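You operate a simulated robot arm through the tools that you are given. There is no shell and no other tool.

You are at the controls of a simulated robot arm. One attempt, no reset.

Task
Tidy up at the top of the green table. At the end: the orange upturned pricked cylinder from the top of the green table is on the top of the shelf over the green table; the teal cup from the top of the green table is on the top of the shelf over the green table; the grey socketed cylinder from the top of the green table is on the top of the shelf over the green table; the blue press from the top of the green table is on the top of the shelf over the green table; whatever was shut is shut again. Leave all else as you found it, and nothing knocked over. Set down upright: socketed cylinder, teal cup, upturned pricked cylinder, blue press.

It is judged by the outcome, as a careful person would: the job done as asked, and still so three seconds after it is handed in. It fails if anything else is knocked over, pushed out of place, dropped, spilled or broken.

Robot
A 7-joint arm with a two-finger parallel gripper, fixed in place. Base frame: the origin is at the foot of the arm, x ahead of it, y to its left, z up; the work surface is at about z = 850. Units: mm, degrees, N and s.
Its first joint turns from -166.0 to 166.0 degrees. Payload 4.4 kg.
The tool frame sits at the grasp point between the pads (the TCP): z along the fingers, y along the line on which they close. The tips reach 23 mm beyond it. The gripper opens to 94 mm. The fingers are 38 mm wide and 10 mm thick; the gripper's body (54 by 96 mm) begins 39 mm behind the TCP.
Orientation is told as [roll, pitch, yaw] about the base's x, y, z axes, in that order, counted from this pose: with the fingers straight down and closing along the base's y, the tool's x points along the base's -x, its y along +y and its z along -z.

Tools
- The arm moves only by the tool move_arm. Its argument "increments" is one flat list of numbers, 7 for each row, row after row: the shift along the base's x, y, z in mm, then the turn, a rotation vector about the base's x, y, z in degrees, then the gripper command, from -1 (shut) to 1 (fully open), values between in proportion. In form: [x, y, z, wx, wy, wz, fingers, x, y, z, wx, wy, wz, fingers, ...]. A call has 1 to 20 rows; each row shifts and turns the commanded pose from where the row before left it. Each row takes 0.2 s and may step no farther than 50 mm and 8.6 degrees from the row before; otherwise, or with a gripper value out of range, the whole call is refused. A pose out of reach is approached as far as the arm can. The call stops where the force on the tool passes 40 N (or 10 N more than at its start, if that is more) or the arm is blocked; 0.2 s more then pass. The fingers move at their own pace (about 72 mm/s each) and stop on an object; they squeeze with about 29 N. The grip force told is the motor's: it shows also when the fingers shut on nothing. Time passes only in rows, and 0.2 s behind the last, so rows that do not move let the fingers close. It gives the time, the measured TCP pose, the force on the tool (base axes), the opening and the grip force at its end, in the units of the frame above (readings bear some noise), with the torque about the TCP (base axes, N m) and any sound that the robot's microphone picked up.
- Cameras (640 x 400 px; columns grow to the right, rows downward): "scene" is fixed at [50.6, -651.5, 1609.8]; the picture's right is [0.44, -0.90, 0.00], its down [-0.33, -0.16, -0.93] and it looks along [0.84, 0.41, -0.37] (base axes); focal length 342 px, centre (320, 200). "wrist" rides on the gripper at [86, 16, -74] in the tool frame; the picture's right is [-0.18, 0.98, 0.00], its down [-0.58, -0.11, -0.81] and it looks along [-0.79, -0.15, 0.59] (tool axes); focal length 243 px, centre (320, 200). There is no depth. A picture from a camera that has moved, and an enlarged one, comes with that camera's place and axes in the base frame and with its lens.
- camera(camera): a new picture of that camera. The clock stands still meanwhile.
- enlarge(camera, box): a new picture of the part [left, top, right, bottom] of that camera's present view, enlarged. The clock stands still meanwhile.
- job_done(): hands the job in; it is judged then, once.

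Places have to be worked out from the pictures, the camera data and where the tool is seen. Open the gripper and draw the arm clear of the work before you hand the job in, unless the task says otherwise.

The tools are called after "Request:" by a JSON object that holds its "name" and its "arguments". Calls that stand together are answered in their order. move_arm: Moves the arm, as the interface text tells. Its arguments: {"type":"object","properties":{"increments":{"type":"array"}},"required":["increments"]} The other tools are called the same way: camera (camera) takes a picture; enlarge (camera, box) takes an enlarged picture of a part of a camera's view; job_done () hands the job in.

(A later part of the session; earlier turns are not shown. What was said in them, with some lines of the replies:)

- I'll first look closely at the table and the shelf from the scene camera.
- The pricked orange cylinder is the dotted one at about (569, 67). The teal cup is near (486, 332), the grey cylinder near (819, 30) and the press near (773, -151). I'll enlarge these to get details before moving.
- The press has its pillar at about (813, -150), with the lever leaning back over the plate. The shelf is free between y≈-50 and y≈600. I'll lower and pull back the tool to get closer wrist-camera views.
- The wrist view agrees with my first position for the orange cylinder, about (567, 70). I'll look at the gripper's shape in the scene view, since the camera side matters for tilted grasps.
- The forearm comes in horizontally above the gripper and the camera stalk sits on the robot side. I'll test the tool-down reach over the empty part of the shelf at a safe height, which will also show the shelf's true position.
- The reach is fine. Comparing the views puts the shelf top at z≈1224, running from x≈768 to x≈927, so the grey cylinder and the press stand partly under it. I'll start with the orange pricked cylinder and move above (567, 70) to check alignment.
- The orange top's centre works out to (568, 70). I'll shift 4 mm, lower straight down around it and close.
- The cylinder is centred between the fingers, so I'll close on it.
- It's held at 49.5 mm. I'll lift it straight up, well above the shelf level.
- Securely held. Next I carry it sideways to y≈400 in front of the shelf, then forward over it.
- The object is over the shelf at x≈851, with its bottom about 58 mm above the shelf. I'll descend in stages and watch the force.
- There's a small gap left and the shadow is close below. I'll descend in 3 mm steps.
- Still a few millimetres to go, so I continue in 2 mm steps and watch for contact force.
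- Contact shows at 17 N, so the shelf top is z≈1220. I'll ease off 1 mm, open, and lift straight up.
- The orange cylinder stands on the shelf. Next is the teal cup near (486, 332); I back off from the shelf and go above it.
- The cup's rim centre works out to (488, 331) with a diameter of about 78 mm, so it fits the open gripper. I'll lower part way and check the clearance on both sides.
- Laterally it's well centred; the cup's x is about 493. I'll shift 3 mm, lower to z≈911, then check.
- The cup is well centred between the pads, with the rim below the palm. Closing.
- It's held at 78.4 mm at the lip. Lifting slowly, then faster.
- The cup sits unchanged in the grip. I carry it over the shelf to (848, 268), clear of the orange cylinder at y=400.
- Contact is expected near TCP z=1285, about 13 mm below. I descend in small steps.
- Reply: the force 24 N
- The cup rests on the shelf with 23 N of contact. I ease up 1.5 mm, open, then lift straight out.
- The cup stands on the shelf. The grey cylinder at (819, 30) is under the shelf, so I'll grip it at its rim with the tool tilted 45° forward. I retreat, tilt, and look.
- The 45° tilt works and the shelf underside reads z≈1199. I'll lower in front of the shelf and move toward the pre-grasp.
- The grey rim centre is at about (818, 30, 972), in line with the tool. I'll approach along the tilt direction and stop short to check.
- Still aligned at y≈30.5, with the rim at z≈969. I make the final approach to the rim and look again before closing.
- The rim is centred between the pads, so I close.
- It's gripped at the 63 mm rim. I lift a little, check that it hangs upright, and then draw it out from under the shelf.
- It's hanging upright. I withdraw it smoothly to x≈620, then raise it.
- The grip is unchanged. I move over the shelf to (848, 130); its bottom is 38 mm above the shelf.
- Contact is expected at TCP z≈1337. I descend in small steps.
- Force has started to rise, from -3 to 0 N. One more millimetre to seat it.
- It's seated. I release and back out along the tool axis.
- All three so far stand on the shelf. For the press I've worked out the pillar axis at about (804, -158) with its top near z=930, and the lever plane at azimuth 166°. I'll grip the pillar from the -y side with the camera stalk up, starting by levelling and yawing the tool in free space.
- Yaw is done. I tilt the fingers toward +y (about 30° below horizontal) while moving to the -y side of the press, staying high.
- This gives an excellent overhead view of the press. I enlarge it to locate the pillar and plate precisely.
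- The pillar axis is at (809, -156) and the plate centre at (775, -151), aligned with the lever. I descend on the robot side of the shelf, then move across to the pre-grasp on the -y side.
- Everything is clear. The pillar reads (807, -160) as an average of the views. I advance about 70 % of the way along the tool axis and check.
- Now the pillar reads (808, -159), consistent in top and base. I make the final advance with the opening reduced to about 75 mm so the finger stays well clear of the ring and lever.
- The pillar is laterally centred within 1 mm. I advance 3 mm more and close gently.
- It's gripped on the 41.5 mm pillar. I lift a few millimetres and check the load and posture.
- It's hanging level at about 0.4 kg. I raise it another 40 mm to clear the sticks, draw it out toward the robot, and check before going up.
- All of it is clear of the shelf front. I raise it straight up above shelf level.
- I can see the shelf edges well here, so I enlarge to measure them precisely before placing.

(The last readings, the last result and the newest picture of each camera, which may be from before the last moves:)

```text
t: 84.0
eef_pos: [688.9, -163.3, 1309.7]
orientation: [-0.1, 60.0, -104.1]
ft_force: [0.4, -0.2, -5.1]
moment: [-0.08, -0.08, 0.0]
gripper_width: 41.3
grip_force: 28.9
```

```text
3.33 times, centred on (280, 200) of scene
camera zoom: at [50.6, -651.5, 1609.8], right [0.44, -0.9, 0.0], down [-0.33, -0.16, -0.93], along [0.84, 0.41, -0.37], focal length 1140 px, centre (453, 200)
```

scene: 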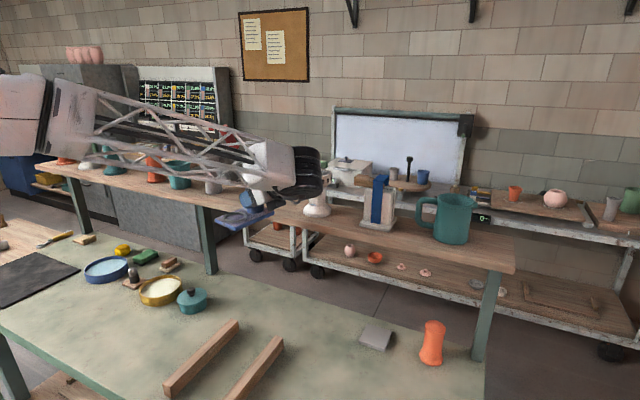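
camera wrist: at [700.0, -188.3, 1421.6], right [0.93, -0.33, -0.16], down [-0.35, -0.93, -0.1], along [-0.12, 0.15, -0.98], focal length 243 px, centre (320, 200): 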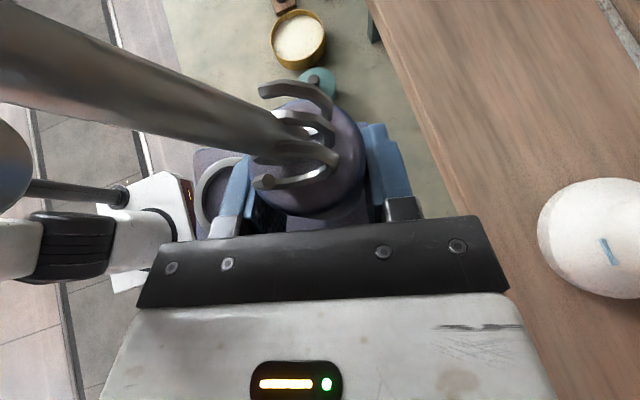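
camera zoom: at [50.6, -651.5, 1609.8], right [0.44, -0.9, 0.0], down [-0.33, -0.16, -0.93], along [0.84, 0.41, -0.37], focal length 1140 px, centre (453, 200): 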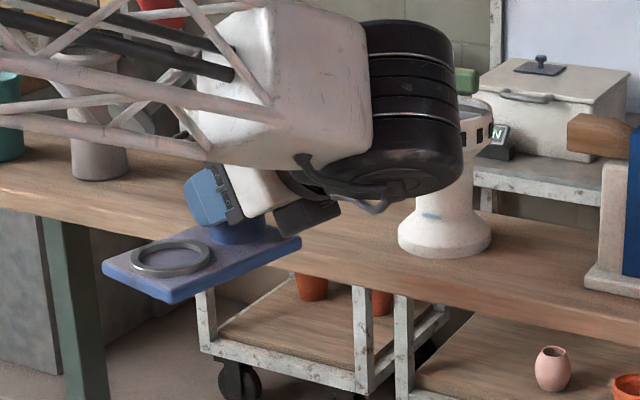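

The shelf measures x≈781–930. I'll turn the press 15° so its plate lines up with the shelf depth, and shift it to y≈28 while still in front of the shelf.

Request:
{"name": "move_arm", "arguments": {"increments": [0, 15, 0, 0, 0, 0, -1, 0, 30, 0, 0, 0, 3.75, -1, 0, 35, 0, 0, 0, 3.75, -1, 0, 35, 0, 0, 0, 3.75, -1, 0, 35, 0, 0, 0, 3.75, -1, 0, 25, 0, 0, 0, 0, -1, 0, 16, 0, 0, 0, 0, -1, 0, 0, 0, 0, 0, 0, -1]}}

Request:
{"name": "camera", "arguments": {"camera": "wrist"}}

Request:
{"name": "camera", "arguments": {"camera": "scene"}}

```text
t: 85.8
eef_pos: [688.9, 29.7, 1310.6]
orientation: [-0.2, 60.0, -89.1]
ft_force: [-1.2, 0.0, -3.4]
moment: [0.0, -0.04, 0.0]
gripper_width: 41.4
grip_force: 29.3
```

```text
taken
camera wrist: at [705.0, 7.6, 1423.1], right [0.98, -0.07, -0.16], down [-0.09, -0.99, -0.1], along [-0.15, 0.11, -0.98], focal length 243 px, centre (320, 200)
```

wrist: 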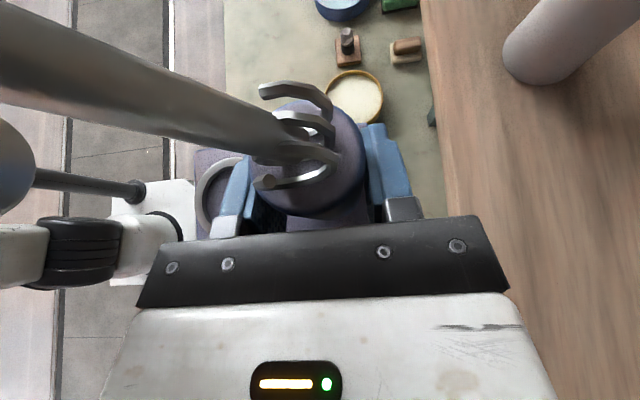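

```text
taken
```

scene: 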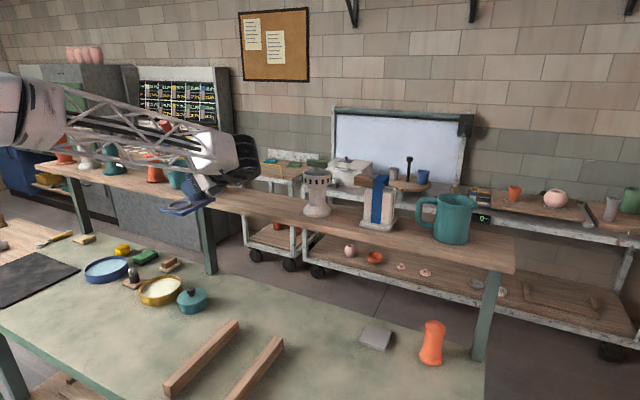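

The view confirms the shelf front edge at x≈781 and the grey cylinder well clear at y≈126. I move forward over the shelf to x≈889.

Request:
{"name": "move_arm", "arguments": {"increments": [12, 0, 0, 0, 0, 0, -1, 25, 0, 0, 0, 0, 0, -1, 32, 0, 0, 0, 0, 0, -1, 35, 0, 0, 0, 0, 0, -1, 35, 0, 0, 0, 0, 0, -1, 30, 0, 0, 0, 0, 0, -1, 20, 0, 0, 0, 0, 0, -1, 11.5, 0, 0, 0, 0, 0, -1, 0, 0, 0, 0, 0, 0, -1]}}

Request:
{"name": "camera", "arguments": {"camera": "wrist"}}

Request:
{"name": "enlarge", "arguments": {"camera": "scene", "box": [160, 120, 340, 240]}}

```text
t: 87.8
eef_pos: [886.6, 28.7, 1311.6]
orientation: [-0.1, 59.9, -89.1]
ft_force: [-0.9, -0.5, -6.0]
moment: [-0.04, -0.12, -0.02]
gripper_width: 41.5
grip_force: 28.7
```

```text
taken
camera wrist: at [904.8, 6.6, 1421.9], right [0.98, -0.08, -0.16], down [-0.09, -0.99, -0.1], along [-0.15, 0.11, -0.98], focal length 243 px, centre (320, 200)
```

wrist: 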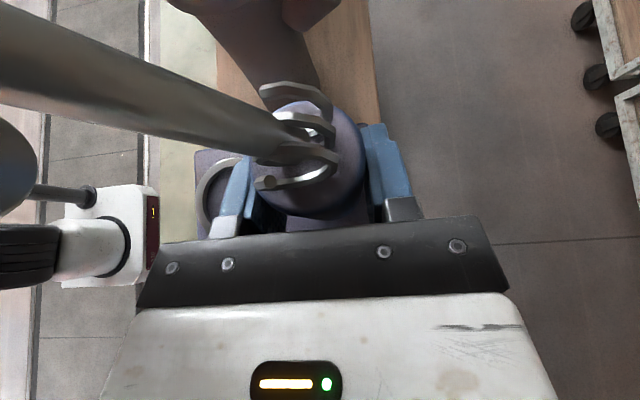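

```text
3.33 times, centred on (250, 180) of scene
camera zoom: at [50.6, -651.5, 1609.8], right [0.44, -0.9, 0.0], down [-0.33, -0.16, -0.93], along [0.84, 0.41, -0.37], focal length 1140 px, centre (553, 267)
```

zoom: 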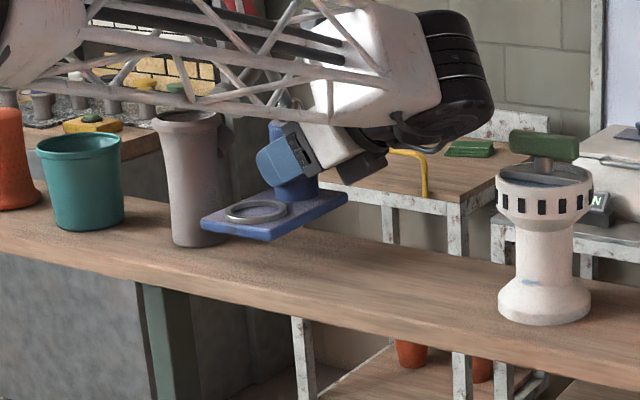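

The plate's left edge reads x≈796 and the shelf spans 783–928, so it sits fully on the shelf. I descend most of the 42 mm gap and check.

Request:
{"name": "move_arm", "arguments": {"increments": [0, 0, -8, 0, 0, 0, -1, 0, 0, -12, 0, 0, 0, -1, 0, 0, -8, 0, 0, 0, -1, 0, 0, -4, 0, 0, 0, -1, 0, 0, 0, 0, 0, 0, -1]}}

Request:
{"name": "enlarge", "arguments": {"camera": "scene", "box": [200, 150, 290, 210]}}

Request:
{"name": "camera", "arguments": {"camera": "wrist"}}

```text
t: 89.0
eef_pos: [888.4, 30.3, 1278.4]
orientation: [-0.3, 59.9, -89.2]
ft_force: [0.3, 0.6, -4.5]
moment: [0.0, -0.07, 0.01]
gripper_width: 41.4
grip_force: 29.3
```

```text
6.67 times, centred on (245, 180) of scene
camera zoom: at [50.6, -651.5, 1609.8], right [0.44, -0.9, 0.0], down [-0.33, -0.16, -0.93], along [0.84, 0.41, -0.37], focal length 2279 px, centre (820, 333)
```

zoom: 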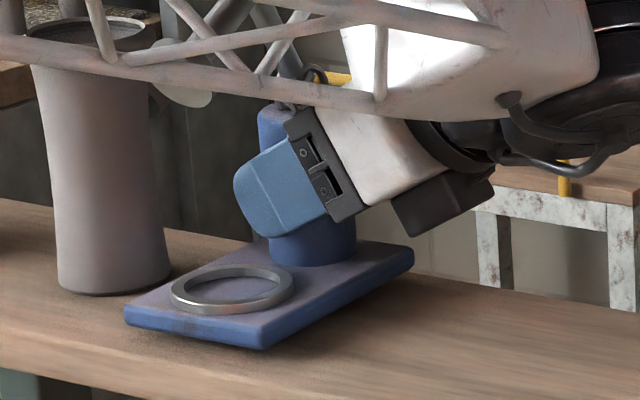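

```text
taken
camera wrist: at [905.7, 6.8, 1389.6], right [0.98, -0.08, -0.16], down [-0.09, -0.99, -0.1], along [-0.15, 0.11, -0.98], focal length 243 px, centre (320, 200)
```

wrist: 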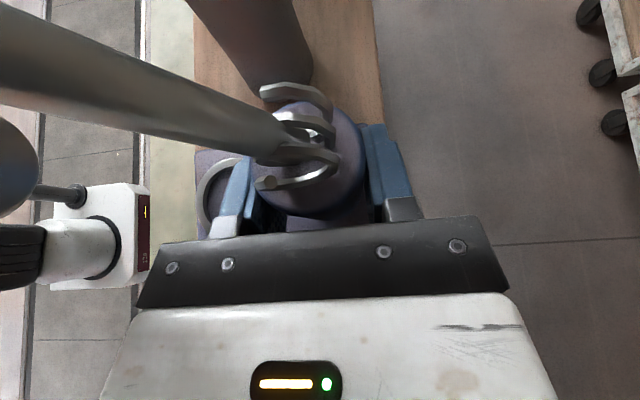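

About 10 mm to go and well clear of the grey cylinder. I continue in small steps to contact.

Request:
{"name": "move_arm", "arguments": {"increments": [0, 0, -2, 0, 0, 0, -1, 0, 0, -2, 0, 0, 0, -1, 0, 0, -2, 0, 0, 0, -1, 0, 0, 0, 0, 0, 0, -1]}}

Request:
{"name": "move_arm", "arguments": {"increments": [0, 0, -1, 0, 0, 0, -1, 0, 0, -1, 0, 0, 0, -1, 0, 0, 0, 0, 0, 0, -1]}}

Request:
{"name": "move_arm", "arguments": {"increments": [0, 0, -1, 0, 0, 0, -1, 0, 0, 0, 0, 0, 0, -1]}}

Request:
{"name": "enlarge", "arguments": {"camera": "scene", "box": [200, 150, 290, 210]}}

```text
t: 90.0
eef_pos: [887.1, 28.3, 1272.6]
orientation: [-0.1, 59.9, -89.1]
ft_force: [0.0, 0.6, -5.2]
moment: [0.02, -0.13, 0.0]
gripper_width: 41.5
grip_force: 28.8
```

```text
t: 90.8
eef_pos: [887.4, 28.0, 1270.9]
orientation: [0.1, 60.1, -89.0]
ft_force: [5.9, -3.9, 15.3]
moment: [-0.21, 0.74, 0.09]
gripper_width: 41.7
grip_force: 28.9
```

```text
t: 91.4
eef_pos: [887.1, 29.7, 1269.6]
orientation: [0.0, 60.0, -88.9]
ft_force: [-2.8, -2.8, 26.6]
moment: [0.04, 0.69, -0.03]
gripper_width: 41.5
grip_force: 29.3
```

```text
6.67 times, centred on (245, 180) of scene
camera zoom: at [50.6, -651.5, 1609.8], right [0.44, -0.9, 0.0], down [-0.33, -0.16, -0.93], along [0.84, 0.41, -0.37], focal length 2279 px, centre (820, 333)
```

zoom: 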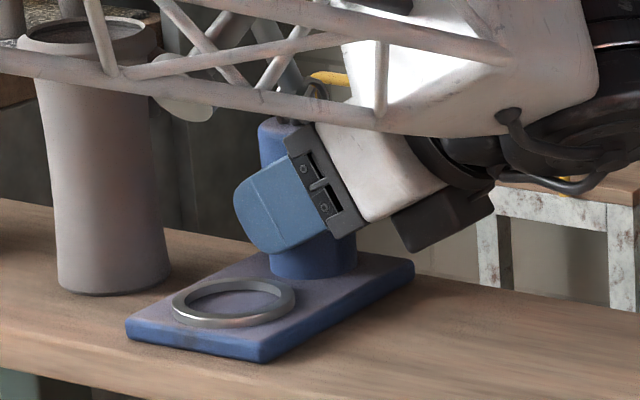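

The press rests on the shelf with about 30 N of contact. I ease off, open fully and check that it sits flat before withdrawing.

Request:
{"name": "move_arm", "arguments": {"increments": [0, 0, 1, 0, 0, 0, -1, 0, 0, 0, 0, 0, 0, -1, 0, 0, 0, 0, 0, 0, 0, 0, 0, 0, 0, 0, 0, 0.5, 0, 0, 0, 0, 0, 0, 1, 0, 0, 0, 0, 0, 0, 1]}}

Request:
{"name": "camera", "arguments": {"camera": "wrist"}}

Request:
{"name": "enlarge", "arguments": {"camera": "scene", "box": [200, 120, 340, 220]}}

```text
t: 92.8
eef_pos: [887.0, 28.6, 1269.2]
orientation: [-0.2, 60.0, -89.2]
ft_force: [0.7, -0.4, -0.7]
moment: [-0.02, 0.03, 0.0]
gripper_width: 93.9
grip_force: 0.0
```

```text
taken
camera wrist: at [905.8, 7.0, 1381.5], right [0.98, -0.08, -0.16], down [-0.09, -0.99, -0.1], along [-0.15, 0.11, -0.98], focal length 243 px, centre (320, 200)
```

wrist: 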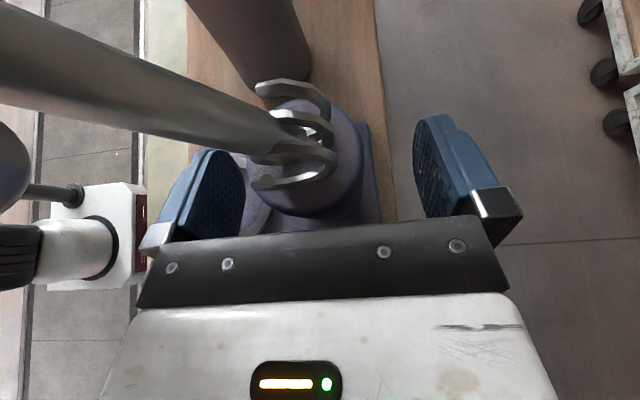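

```text
4.00 times, centred on (270, 170) of scene
camera zoom: at [50.6, -651.5, 1609.8], right [0.44, -0.9, 0.0], down [-0.33, -0.16, -0.93], along [0.84, 0.41, -0.37], focal length 1368 px, centre (520, 320)
```

zoom: 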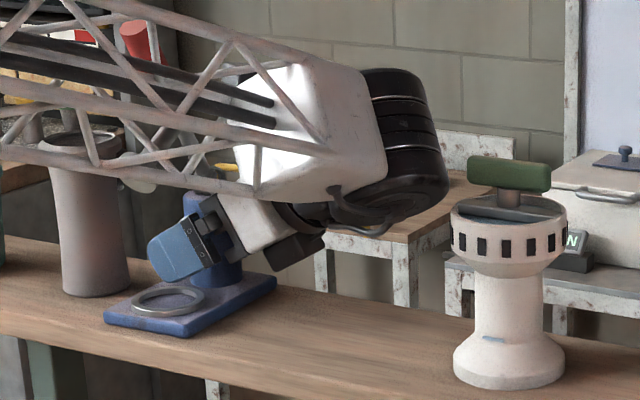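

The press sits flat with the lever unchanged. I withdraw 20 mm along the tool axis, and then swing around the pillar so the wrist stays away from the white shaker.

Request:
{"name": "move_arm", "arguments": {"increments": [0.1, -5.8, 3.3, 0, 0, 0, 1, 0.1, -5.8, 3.3, 0, 0, 0, 1, 0.1, -5.7, 3.4, 0, 0, 0, 1, 0, 0, 0, 0, 0, 0, 1]}}

Request:
{"name": "camera", "arguments": {"camera": "wrist"}}

Request:
{"name": "enlarge", "arguments": {"camera": "scene", "box": [200, 120, 340, 220]}}

```text
t: 93.8
eef_pos: [888.2, 10.5, 1280.2]
orientation: [-0.3, 60.0, -89.3]
ft_force: [0.4, 0.4, -0.5]
moment: [0.02, 0.06, 0.04]
gripper_width: 93.8
grip_force: 0.1
```

```text
taken
camera wrist: at [906.1, -11.0, 1391.4], right [0.98, -0.08, -0.16], down [-0.09, -0.99, -0.1], along [-0.15, 0.11, -0.98], focal length 243 px, centre (320, 200)
```

wrist: 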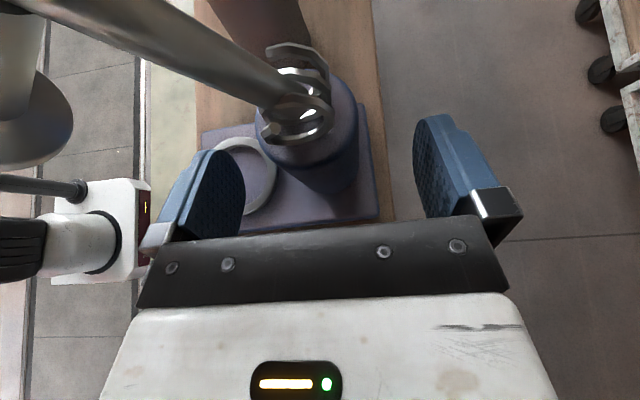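

```text
4.00 times, centred on (270, 170) of scene
camera zoom: at [50.6, -651.5, 1609.8], right [0.44, -0.9, 0.0], down [-0.33, -0.16, -0.93], along [0.84, 0.41, -0.37], focal length 1368 px, centre (520, 320)
```

zoom: 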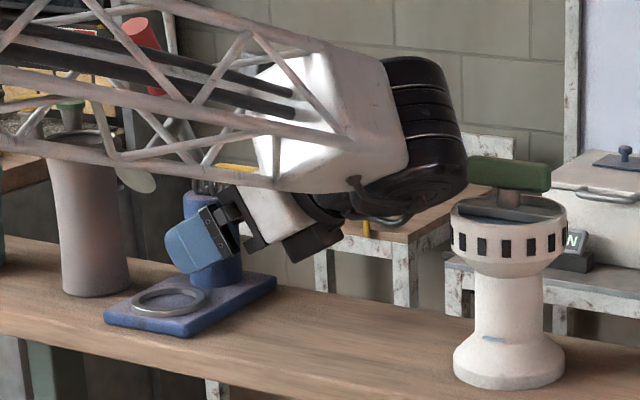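

There's clearance all around. I swing the tool -33° about the pillar axis with the fingers open around it.

Request:
{"name": "move_arm", "arguments": {"increments": [-2.9, 0.1, 0, 0, 0, -6.67, 1, -2.85, 0.45, 0, 0, 0, -6.67, 1, -2.8, 0.8, 0, 0, 0, -6.67, 1, -2.7, 1.1, 0, 0, 0, -6.67, 1, -2.55, 1.4, 0, 0, 0, -6.67, 1, 0, 0, 0, 0, 0, 0, 1]}}

Request:
{"name": "camera", "arguments": {"camera": "wrist"}}

Request:
{"name": "enlarge", "arguments": {"camera": "scene", "box": [200, 120, 340, 220]}}

```text
t: 95.2
eef_pos: [874.7, 15.7, 1279.9]
orientation: [-0.1, 59.9, -122.6]
ft_force: [-0.1, 0.6, -0.8]
moment: [0.03, 0.01, 0.04]
gripper_width: 94.0
grip_force: 0.1
```

```text
taken
camera wrist: at [877.4, -11.7, 1391.9], right [0.78, -0.6, -0.16], down [-0.62, -0.78, -0.1], along [-0.06, 0.18, -0.98], focal length 243 px, centre (320, 200)
```

wrist: 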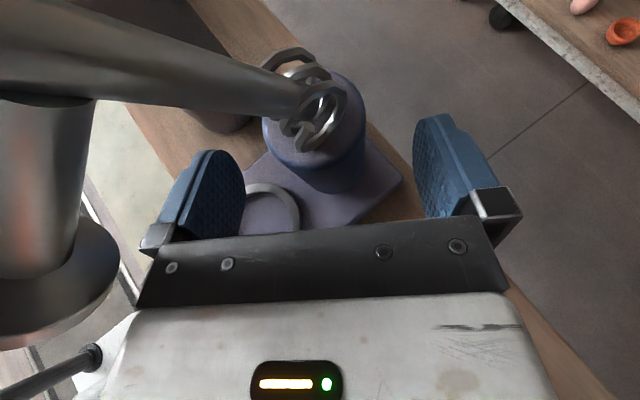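

```text
4.00 times, centred on (270, 170) of scene
camera zoom: at [50.6, -651.5, 1609.8], right [0.44, -0.9, 0.0], down [-0.33, -0.16, -0.93], along [0.84, 0.41, -0.37], focal length 1368 px, centre (520, 320)
```

zoom: 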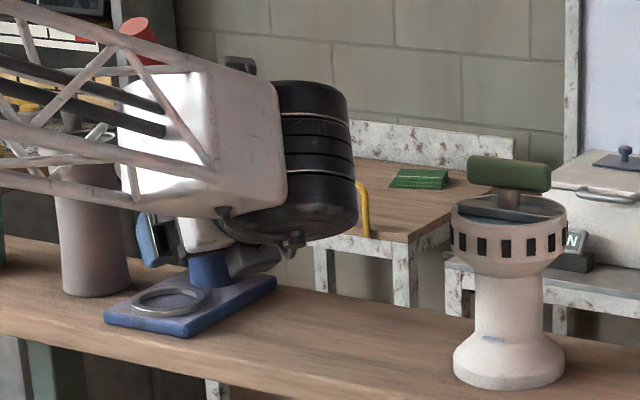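

The plunger disc is near the left side of the hand, so I narrow the opening to about 72 mm. Then I back out horizontally along the finger direction, away from both the disc and the lever.

Request:
{"name": "move_arm", "arguments": {"increments": [0, 0, 0, 0, 0, 0, 0.53, 0, 0, 0, 0, 0, 0, 0.53, -5.4, -8.4, 0, 0, 0, 0, 0.53, -5.4, -8.4, 0, 0, 0, 0, 0.53, -5.4, -8.4, 0, 0, 0, 0, 0.53, 0, 0, 0, 0, 0, 0, 0.53]}}

Request:
{"name": "camera", "arguments": {"camera": "wrist"}}

Request:
{"name": "enlarge", "arguments": {"camera": "scene", "box": [200, 120, 340, 220]}}

```text
t: 96.6
eef_pos: [856.7, -10.8, 1279.4]
orientation: [-0.1, 60.0, -122.5]
ft_force: [-0.3, 0.4, -0.7]
moment: [-0.03, -0.03, 0.04]
gripper_width: 72.1
grip_force: 0.0
```

```text
taken
camera wrist: at [861.3, -38.6, 1391.8], right [0.78, -0.6, -0.16], down [-0.62, -0.78, -0.1], along [-0.06, 0.18, -0.98], focal length 243 px, centre (320, 200)
```

wrist: 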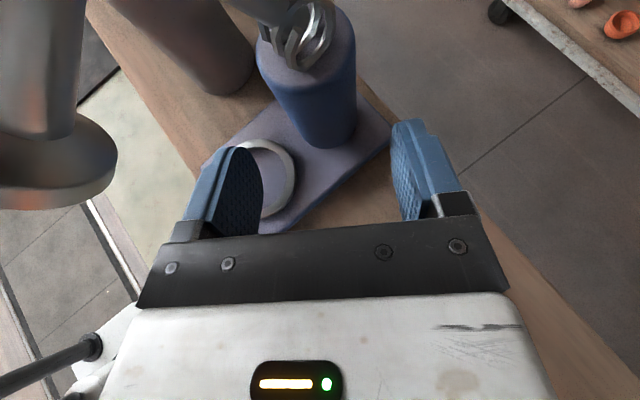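

```text
4.00 times, centred on (270, 170) of scene
camera zoom: at [50.6, -651.5, 1609.8], right [0.44, -0.9, 0.0], down [-0.33, -0.16, -0.93], along [0.84, 0.41, -0.37], focal length 1368 px, centre (520, 320)
```

zoom: 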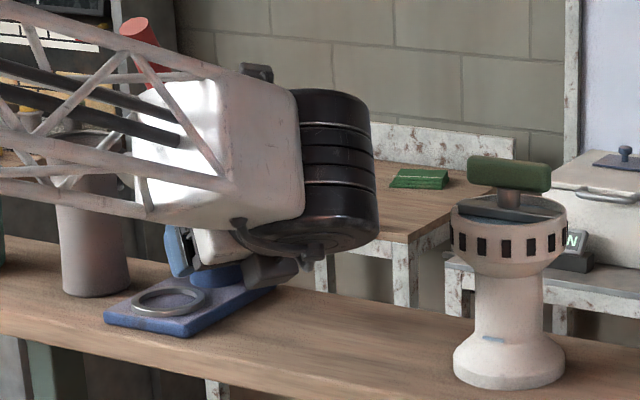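

The fingers are free of the pillar. I continue backing away, then rise and retreat from the shelf.

Request:
{"name": "move_arm", "arguments": {"increments": [-8, -12.6, 0, 0, 0, 0, 0.53, -10.8, -16.8, 0, 0, 0, 0, 0.53, -13, -16.8, 5, 0, 0, 0, 0.53, -10, -10, 20, 0, 0, 0, 0.53, -20, 0, 35, 0, 0, 0, 0.53, -25, 0, 40, 0, 0, 0, 0.53, -25, 0, 40, 0, 0, 0, 1, -40, 0, 25, 0, 0, 0, 1, -45, 0, 10, 0, 0, 0, 1, -45, 0, 0, 0, 0, 0, 1, -45, 0, 0, 0, 0, 0, 1, 0, 0, 0, 0, 0, 0, 1]}}

Request:
{"name": "camera", "arguments": {"camera": "wrist"}}

Request:
{"name": "camera", "arguments": {"camera": "scene"}}

```text
t: 99.2
eef_pos: [572.0, -66.8, 1452.6]
orientation: [-0.2, 60.0, -122.5]
ft_force: [0.0, -0.4, -0.9]
moment: [0.0, -0.01, -0.01]
gripper_width: 94.0
grip_force: 0.0
```

```text
taken
camera wrist: at [574.8, -94.0, 1564.5], right [0.78, -0.6, -0.16], down [-0.62, -0.78, -0.1], along [-0.06, 0.18, -0.98], focal length 243 px, centre (320, 200)
```

wrist: 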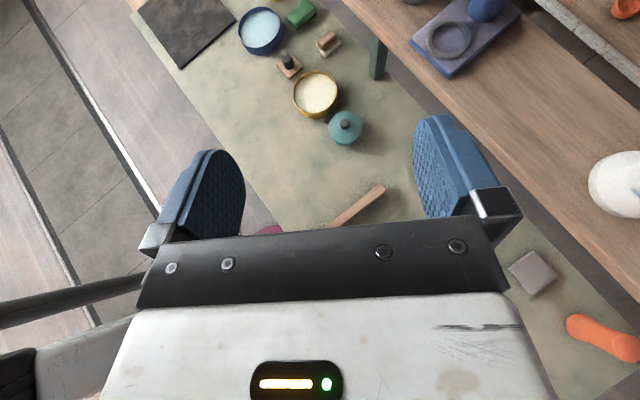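

```text
taken
```

scene: 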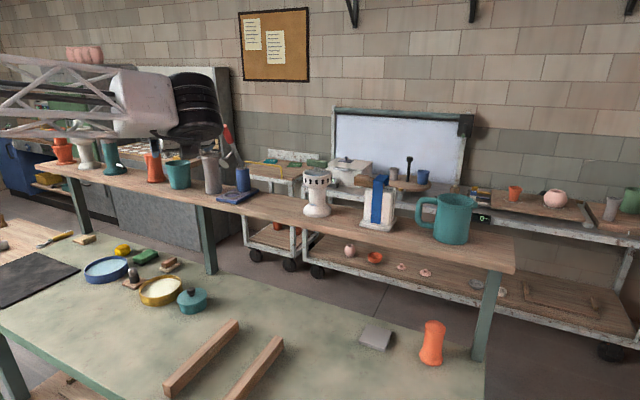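

All four are on the shelf. I move the arm a bit further back and take close views to verify that everything is upright and nothing else moved.

Request:
{"name": "move_arm", "arguments": {"increments": [-40, 0, 10, 0, 0, 0, 1, -45, 0, 10, 0, 0, 0, 1, -40, 0, 0, 0, 0, 0, 1, 0, 0, 0, 0, 0, 0, 1, 0, 0, 0, 0, 0, 0, 1]}}

Request:
{"name": "enlarge", "arguments": {"camera": "scene", "box": [90, 110, 350, 240]}}

Request:
{"name": "enlarge", "arguments": {"camera": "scene", "box": [60, 220, 460, 400]}}

Request:
{"name": "enlarge", "arguments": {"camera": "scene", "box": [190, 110, 290, 210]}}

```text
t: 100.4
eef_pos: [447.0, -65.7, 1475.3]
orientation: [0.0, 60.1, -122.4]
ft_force: [0.1, -0.1, 0.9]
moment: [-0.02, 0.01, 0.0]
gripper_width: 93.8
grip_force: 0.1
```

```text
2.46 times, centred on (220, 175) of scene
camera zoom: at [50.6, -651.5, 1609.8], right [0.44, -0.9, 0.0], down [-0.33, -0.16, -0.93], along [0.84, 0.41, -0.37], focal length 842 px, centre (566, 262)
```

zoom: 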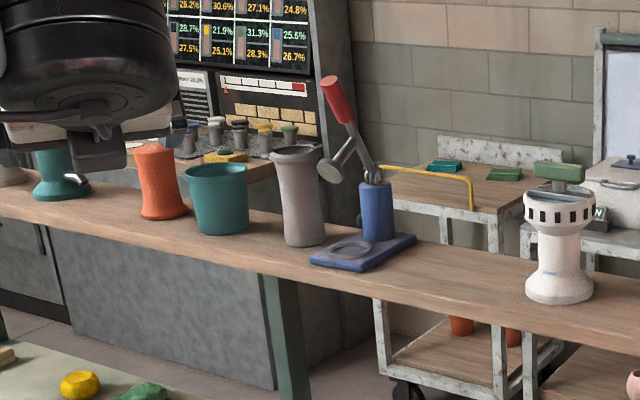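

```text
1.60 times, centred on (260, 310) of scene
camera zoom: at [50.6, -651.5, 1609.8], right [0.44, -0.9, 0.0], down [-0.33, -0.16, -0.93], along [0.84, 0.41, -0.37], focal length 547 px, centre (416, 24)
```

zoom: 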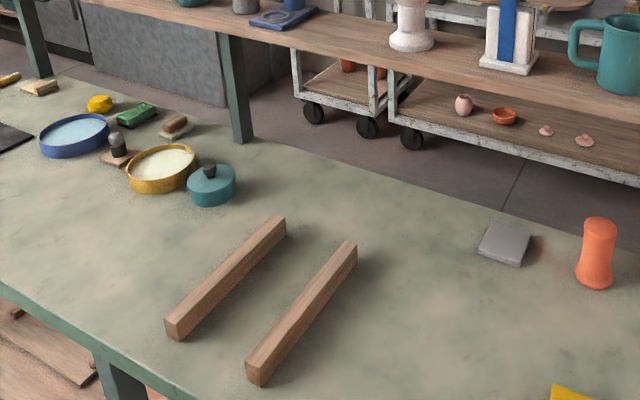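

```text
4.00 times, centred on (240, 160) of scene
camera zoom: at [50.6, -651.5, 1609.8], right [0.44, -0.9, 0.0], down [-0.33, -0.16, -0.93], along [0.84, 0.41, -0.37], focal length 1368 px, centre (640, 360)
```

zoom: 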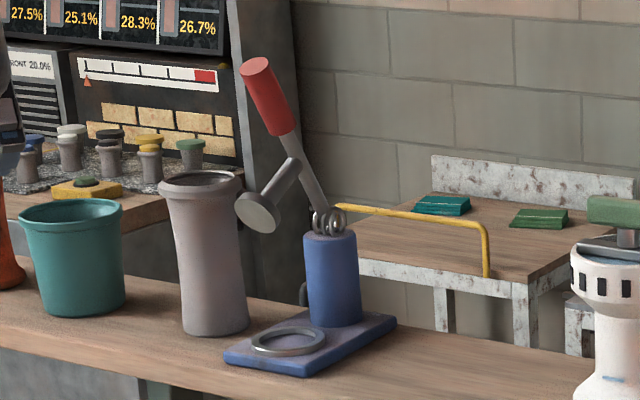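

The orange pricked cylinder, teal cup, grey cylinder and blue press all stand upright on the shelf. The other objects are where they were, nothing was opened, and the gripper is open and clear. Handing in.

Request:
{"name": "job_done", "arguments": {}}

```text
The job is handed in.
```

The table is tidied and I've handed the job in. The orange pricked cylinder, teal cup, grey socketed cylinder and blue press are all standing upright on the shelf over the green table.

- **Orange cylinder:** I took the dotted one and left the smooth orange cylinder at the right of the table alone. I read "upturned" as how it already stood, so I set it down the same way up as I found it.
- **Blue press:** It stands on the shelf turned about 15° from how it stood on the table, so that its base fits the shelf depth. The base sits about 10 mm in from the shelf edges. The lever is still raised, as it was at the start.
- **Everything else:** The final pictures show the other objects on the table and shelf where they were, with nothing knocked over. I opened nothing, so nothing needed shutting again.

The gripper is open and the arm is clear of the table and shelf.
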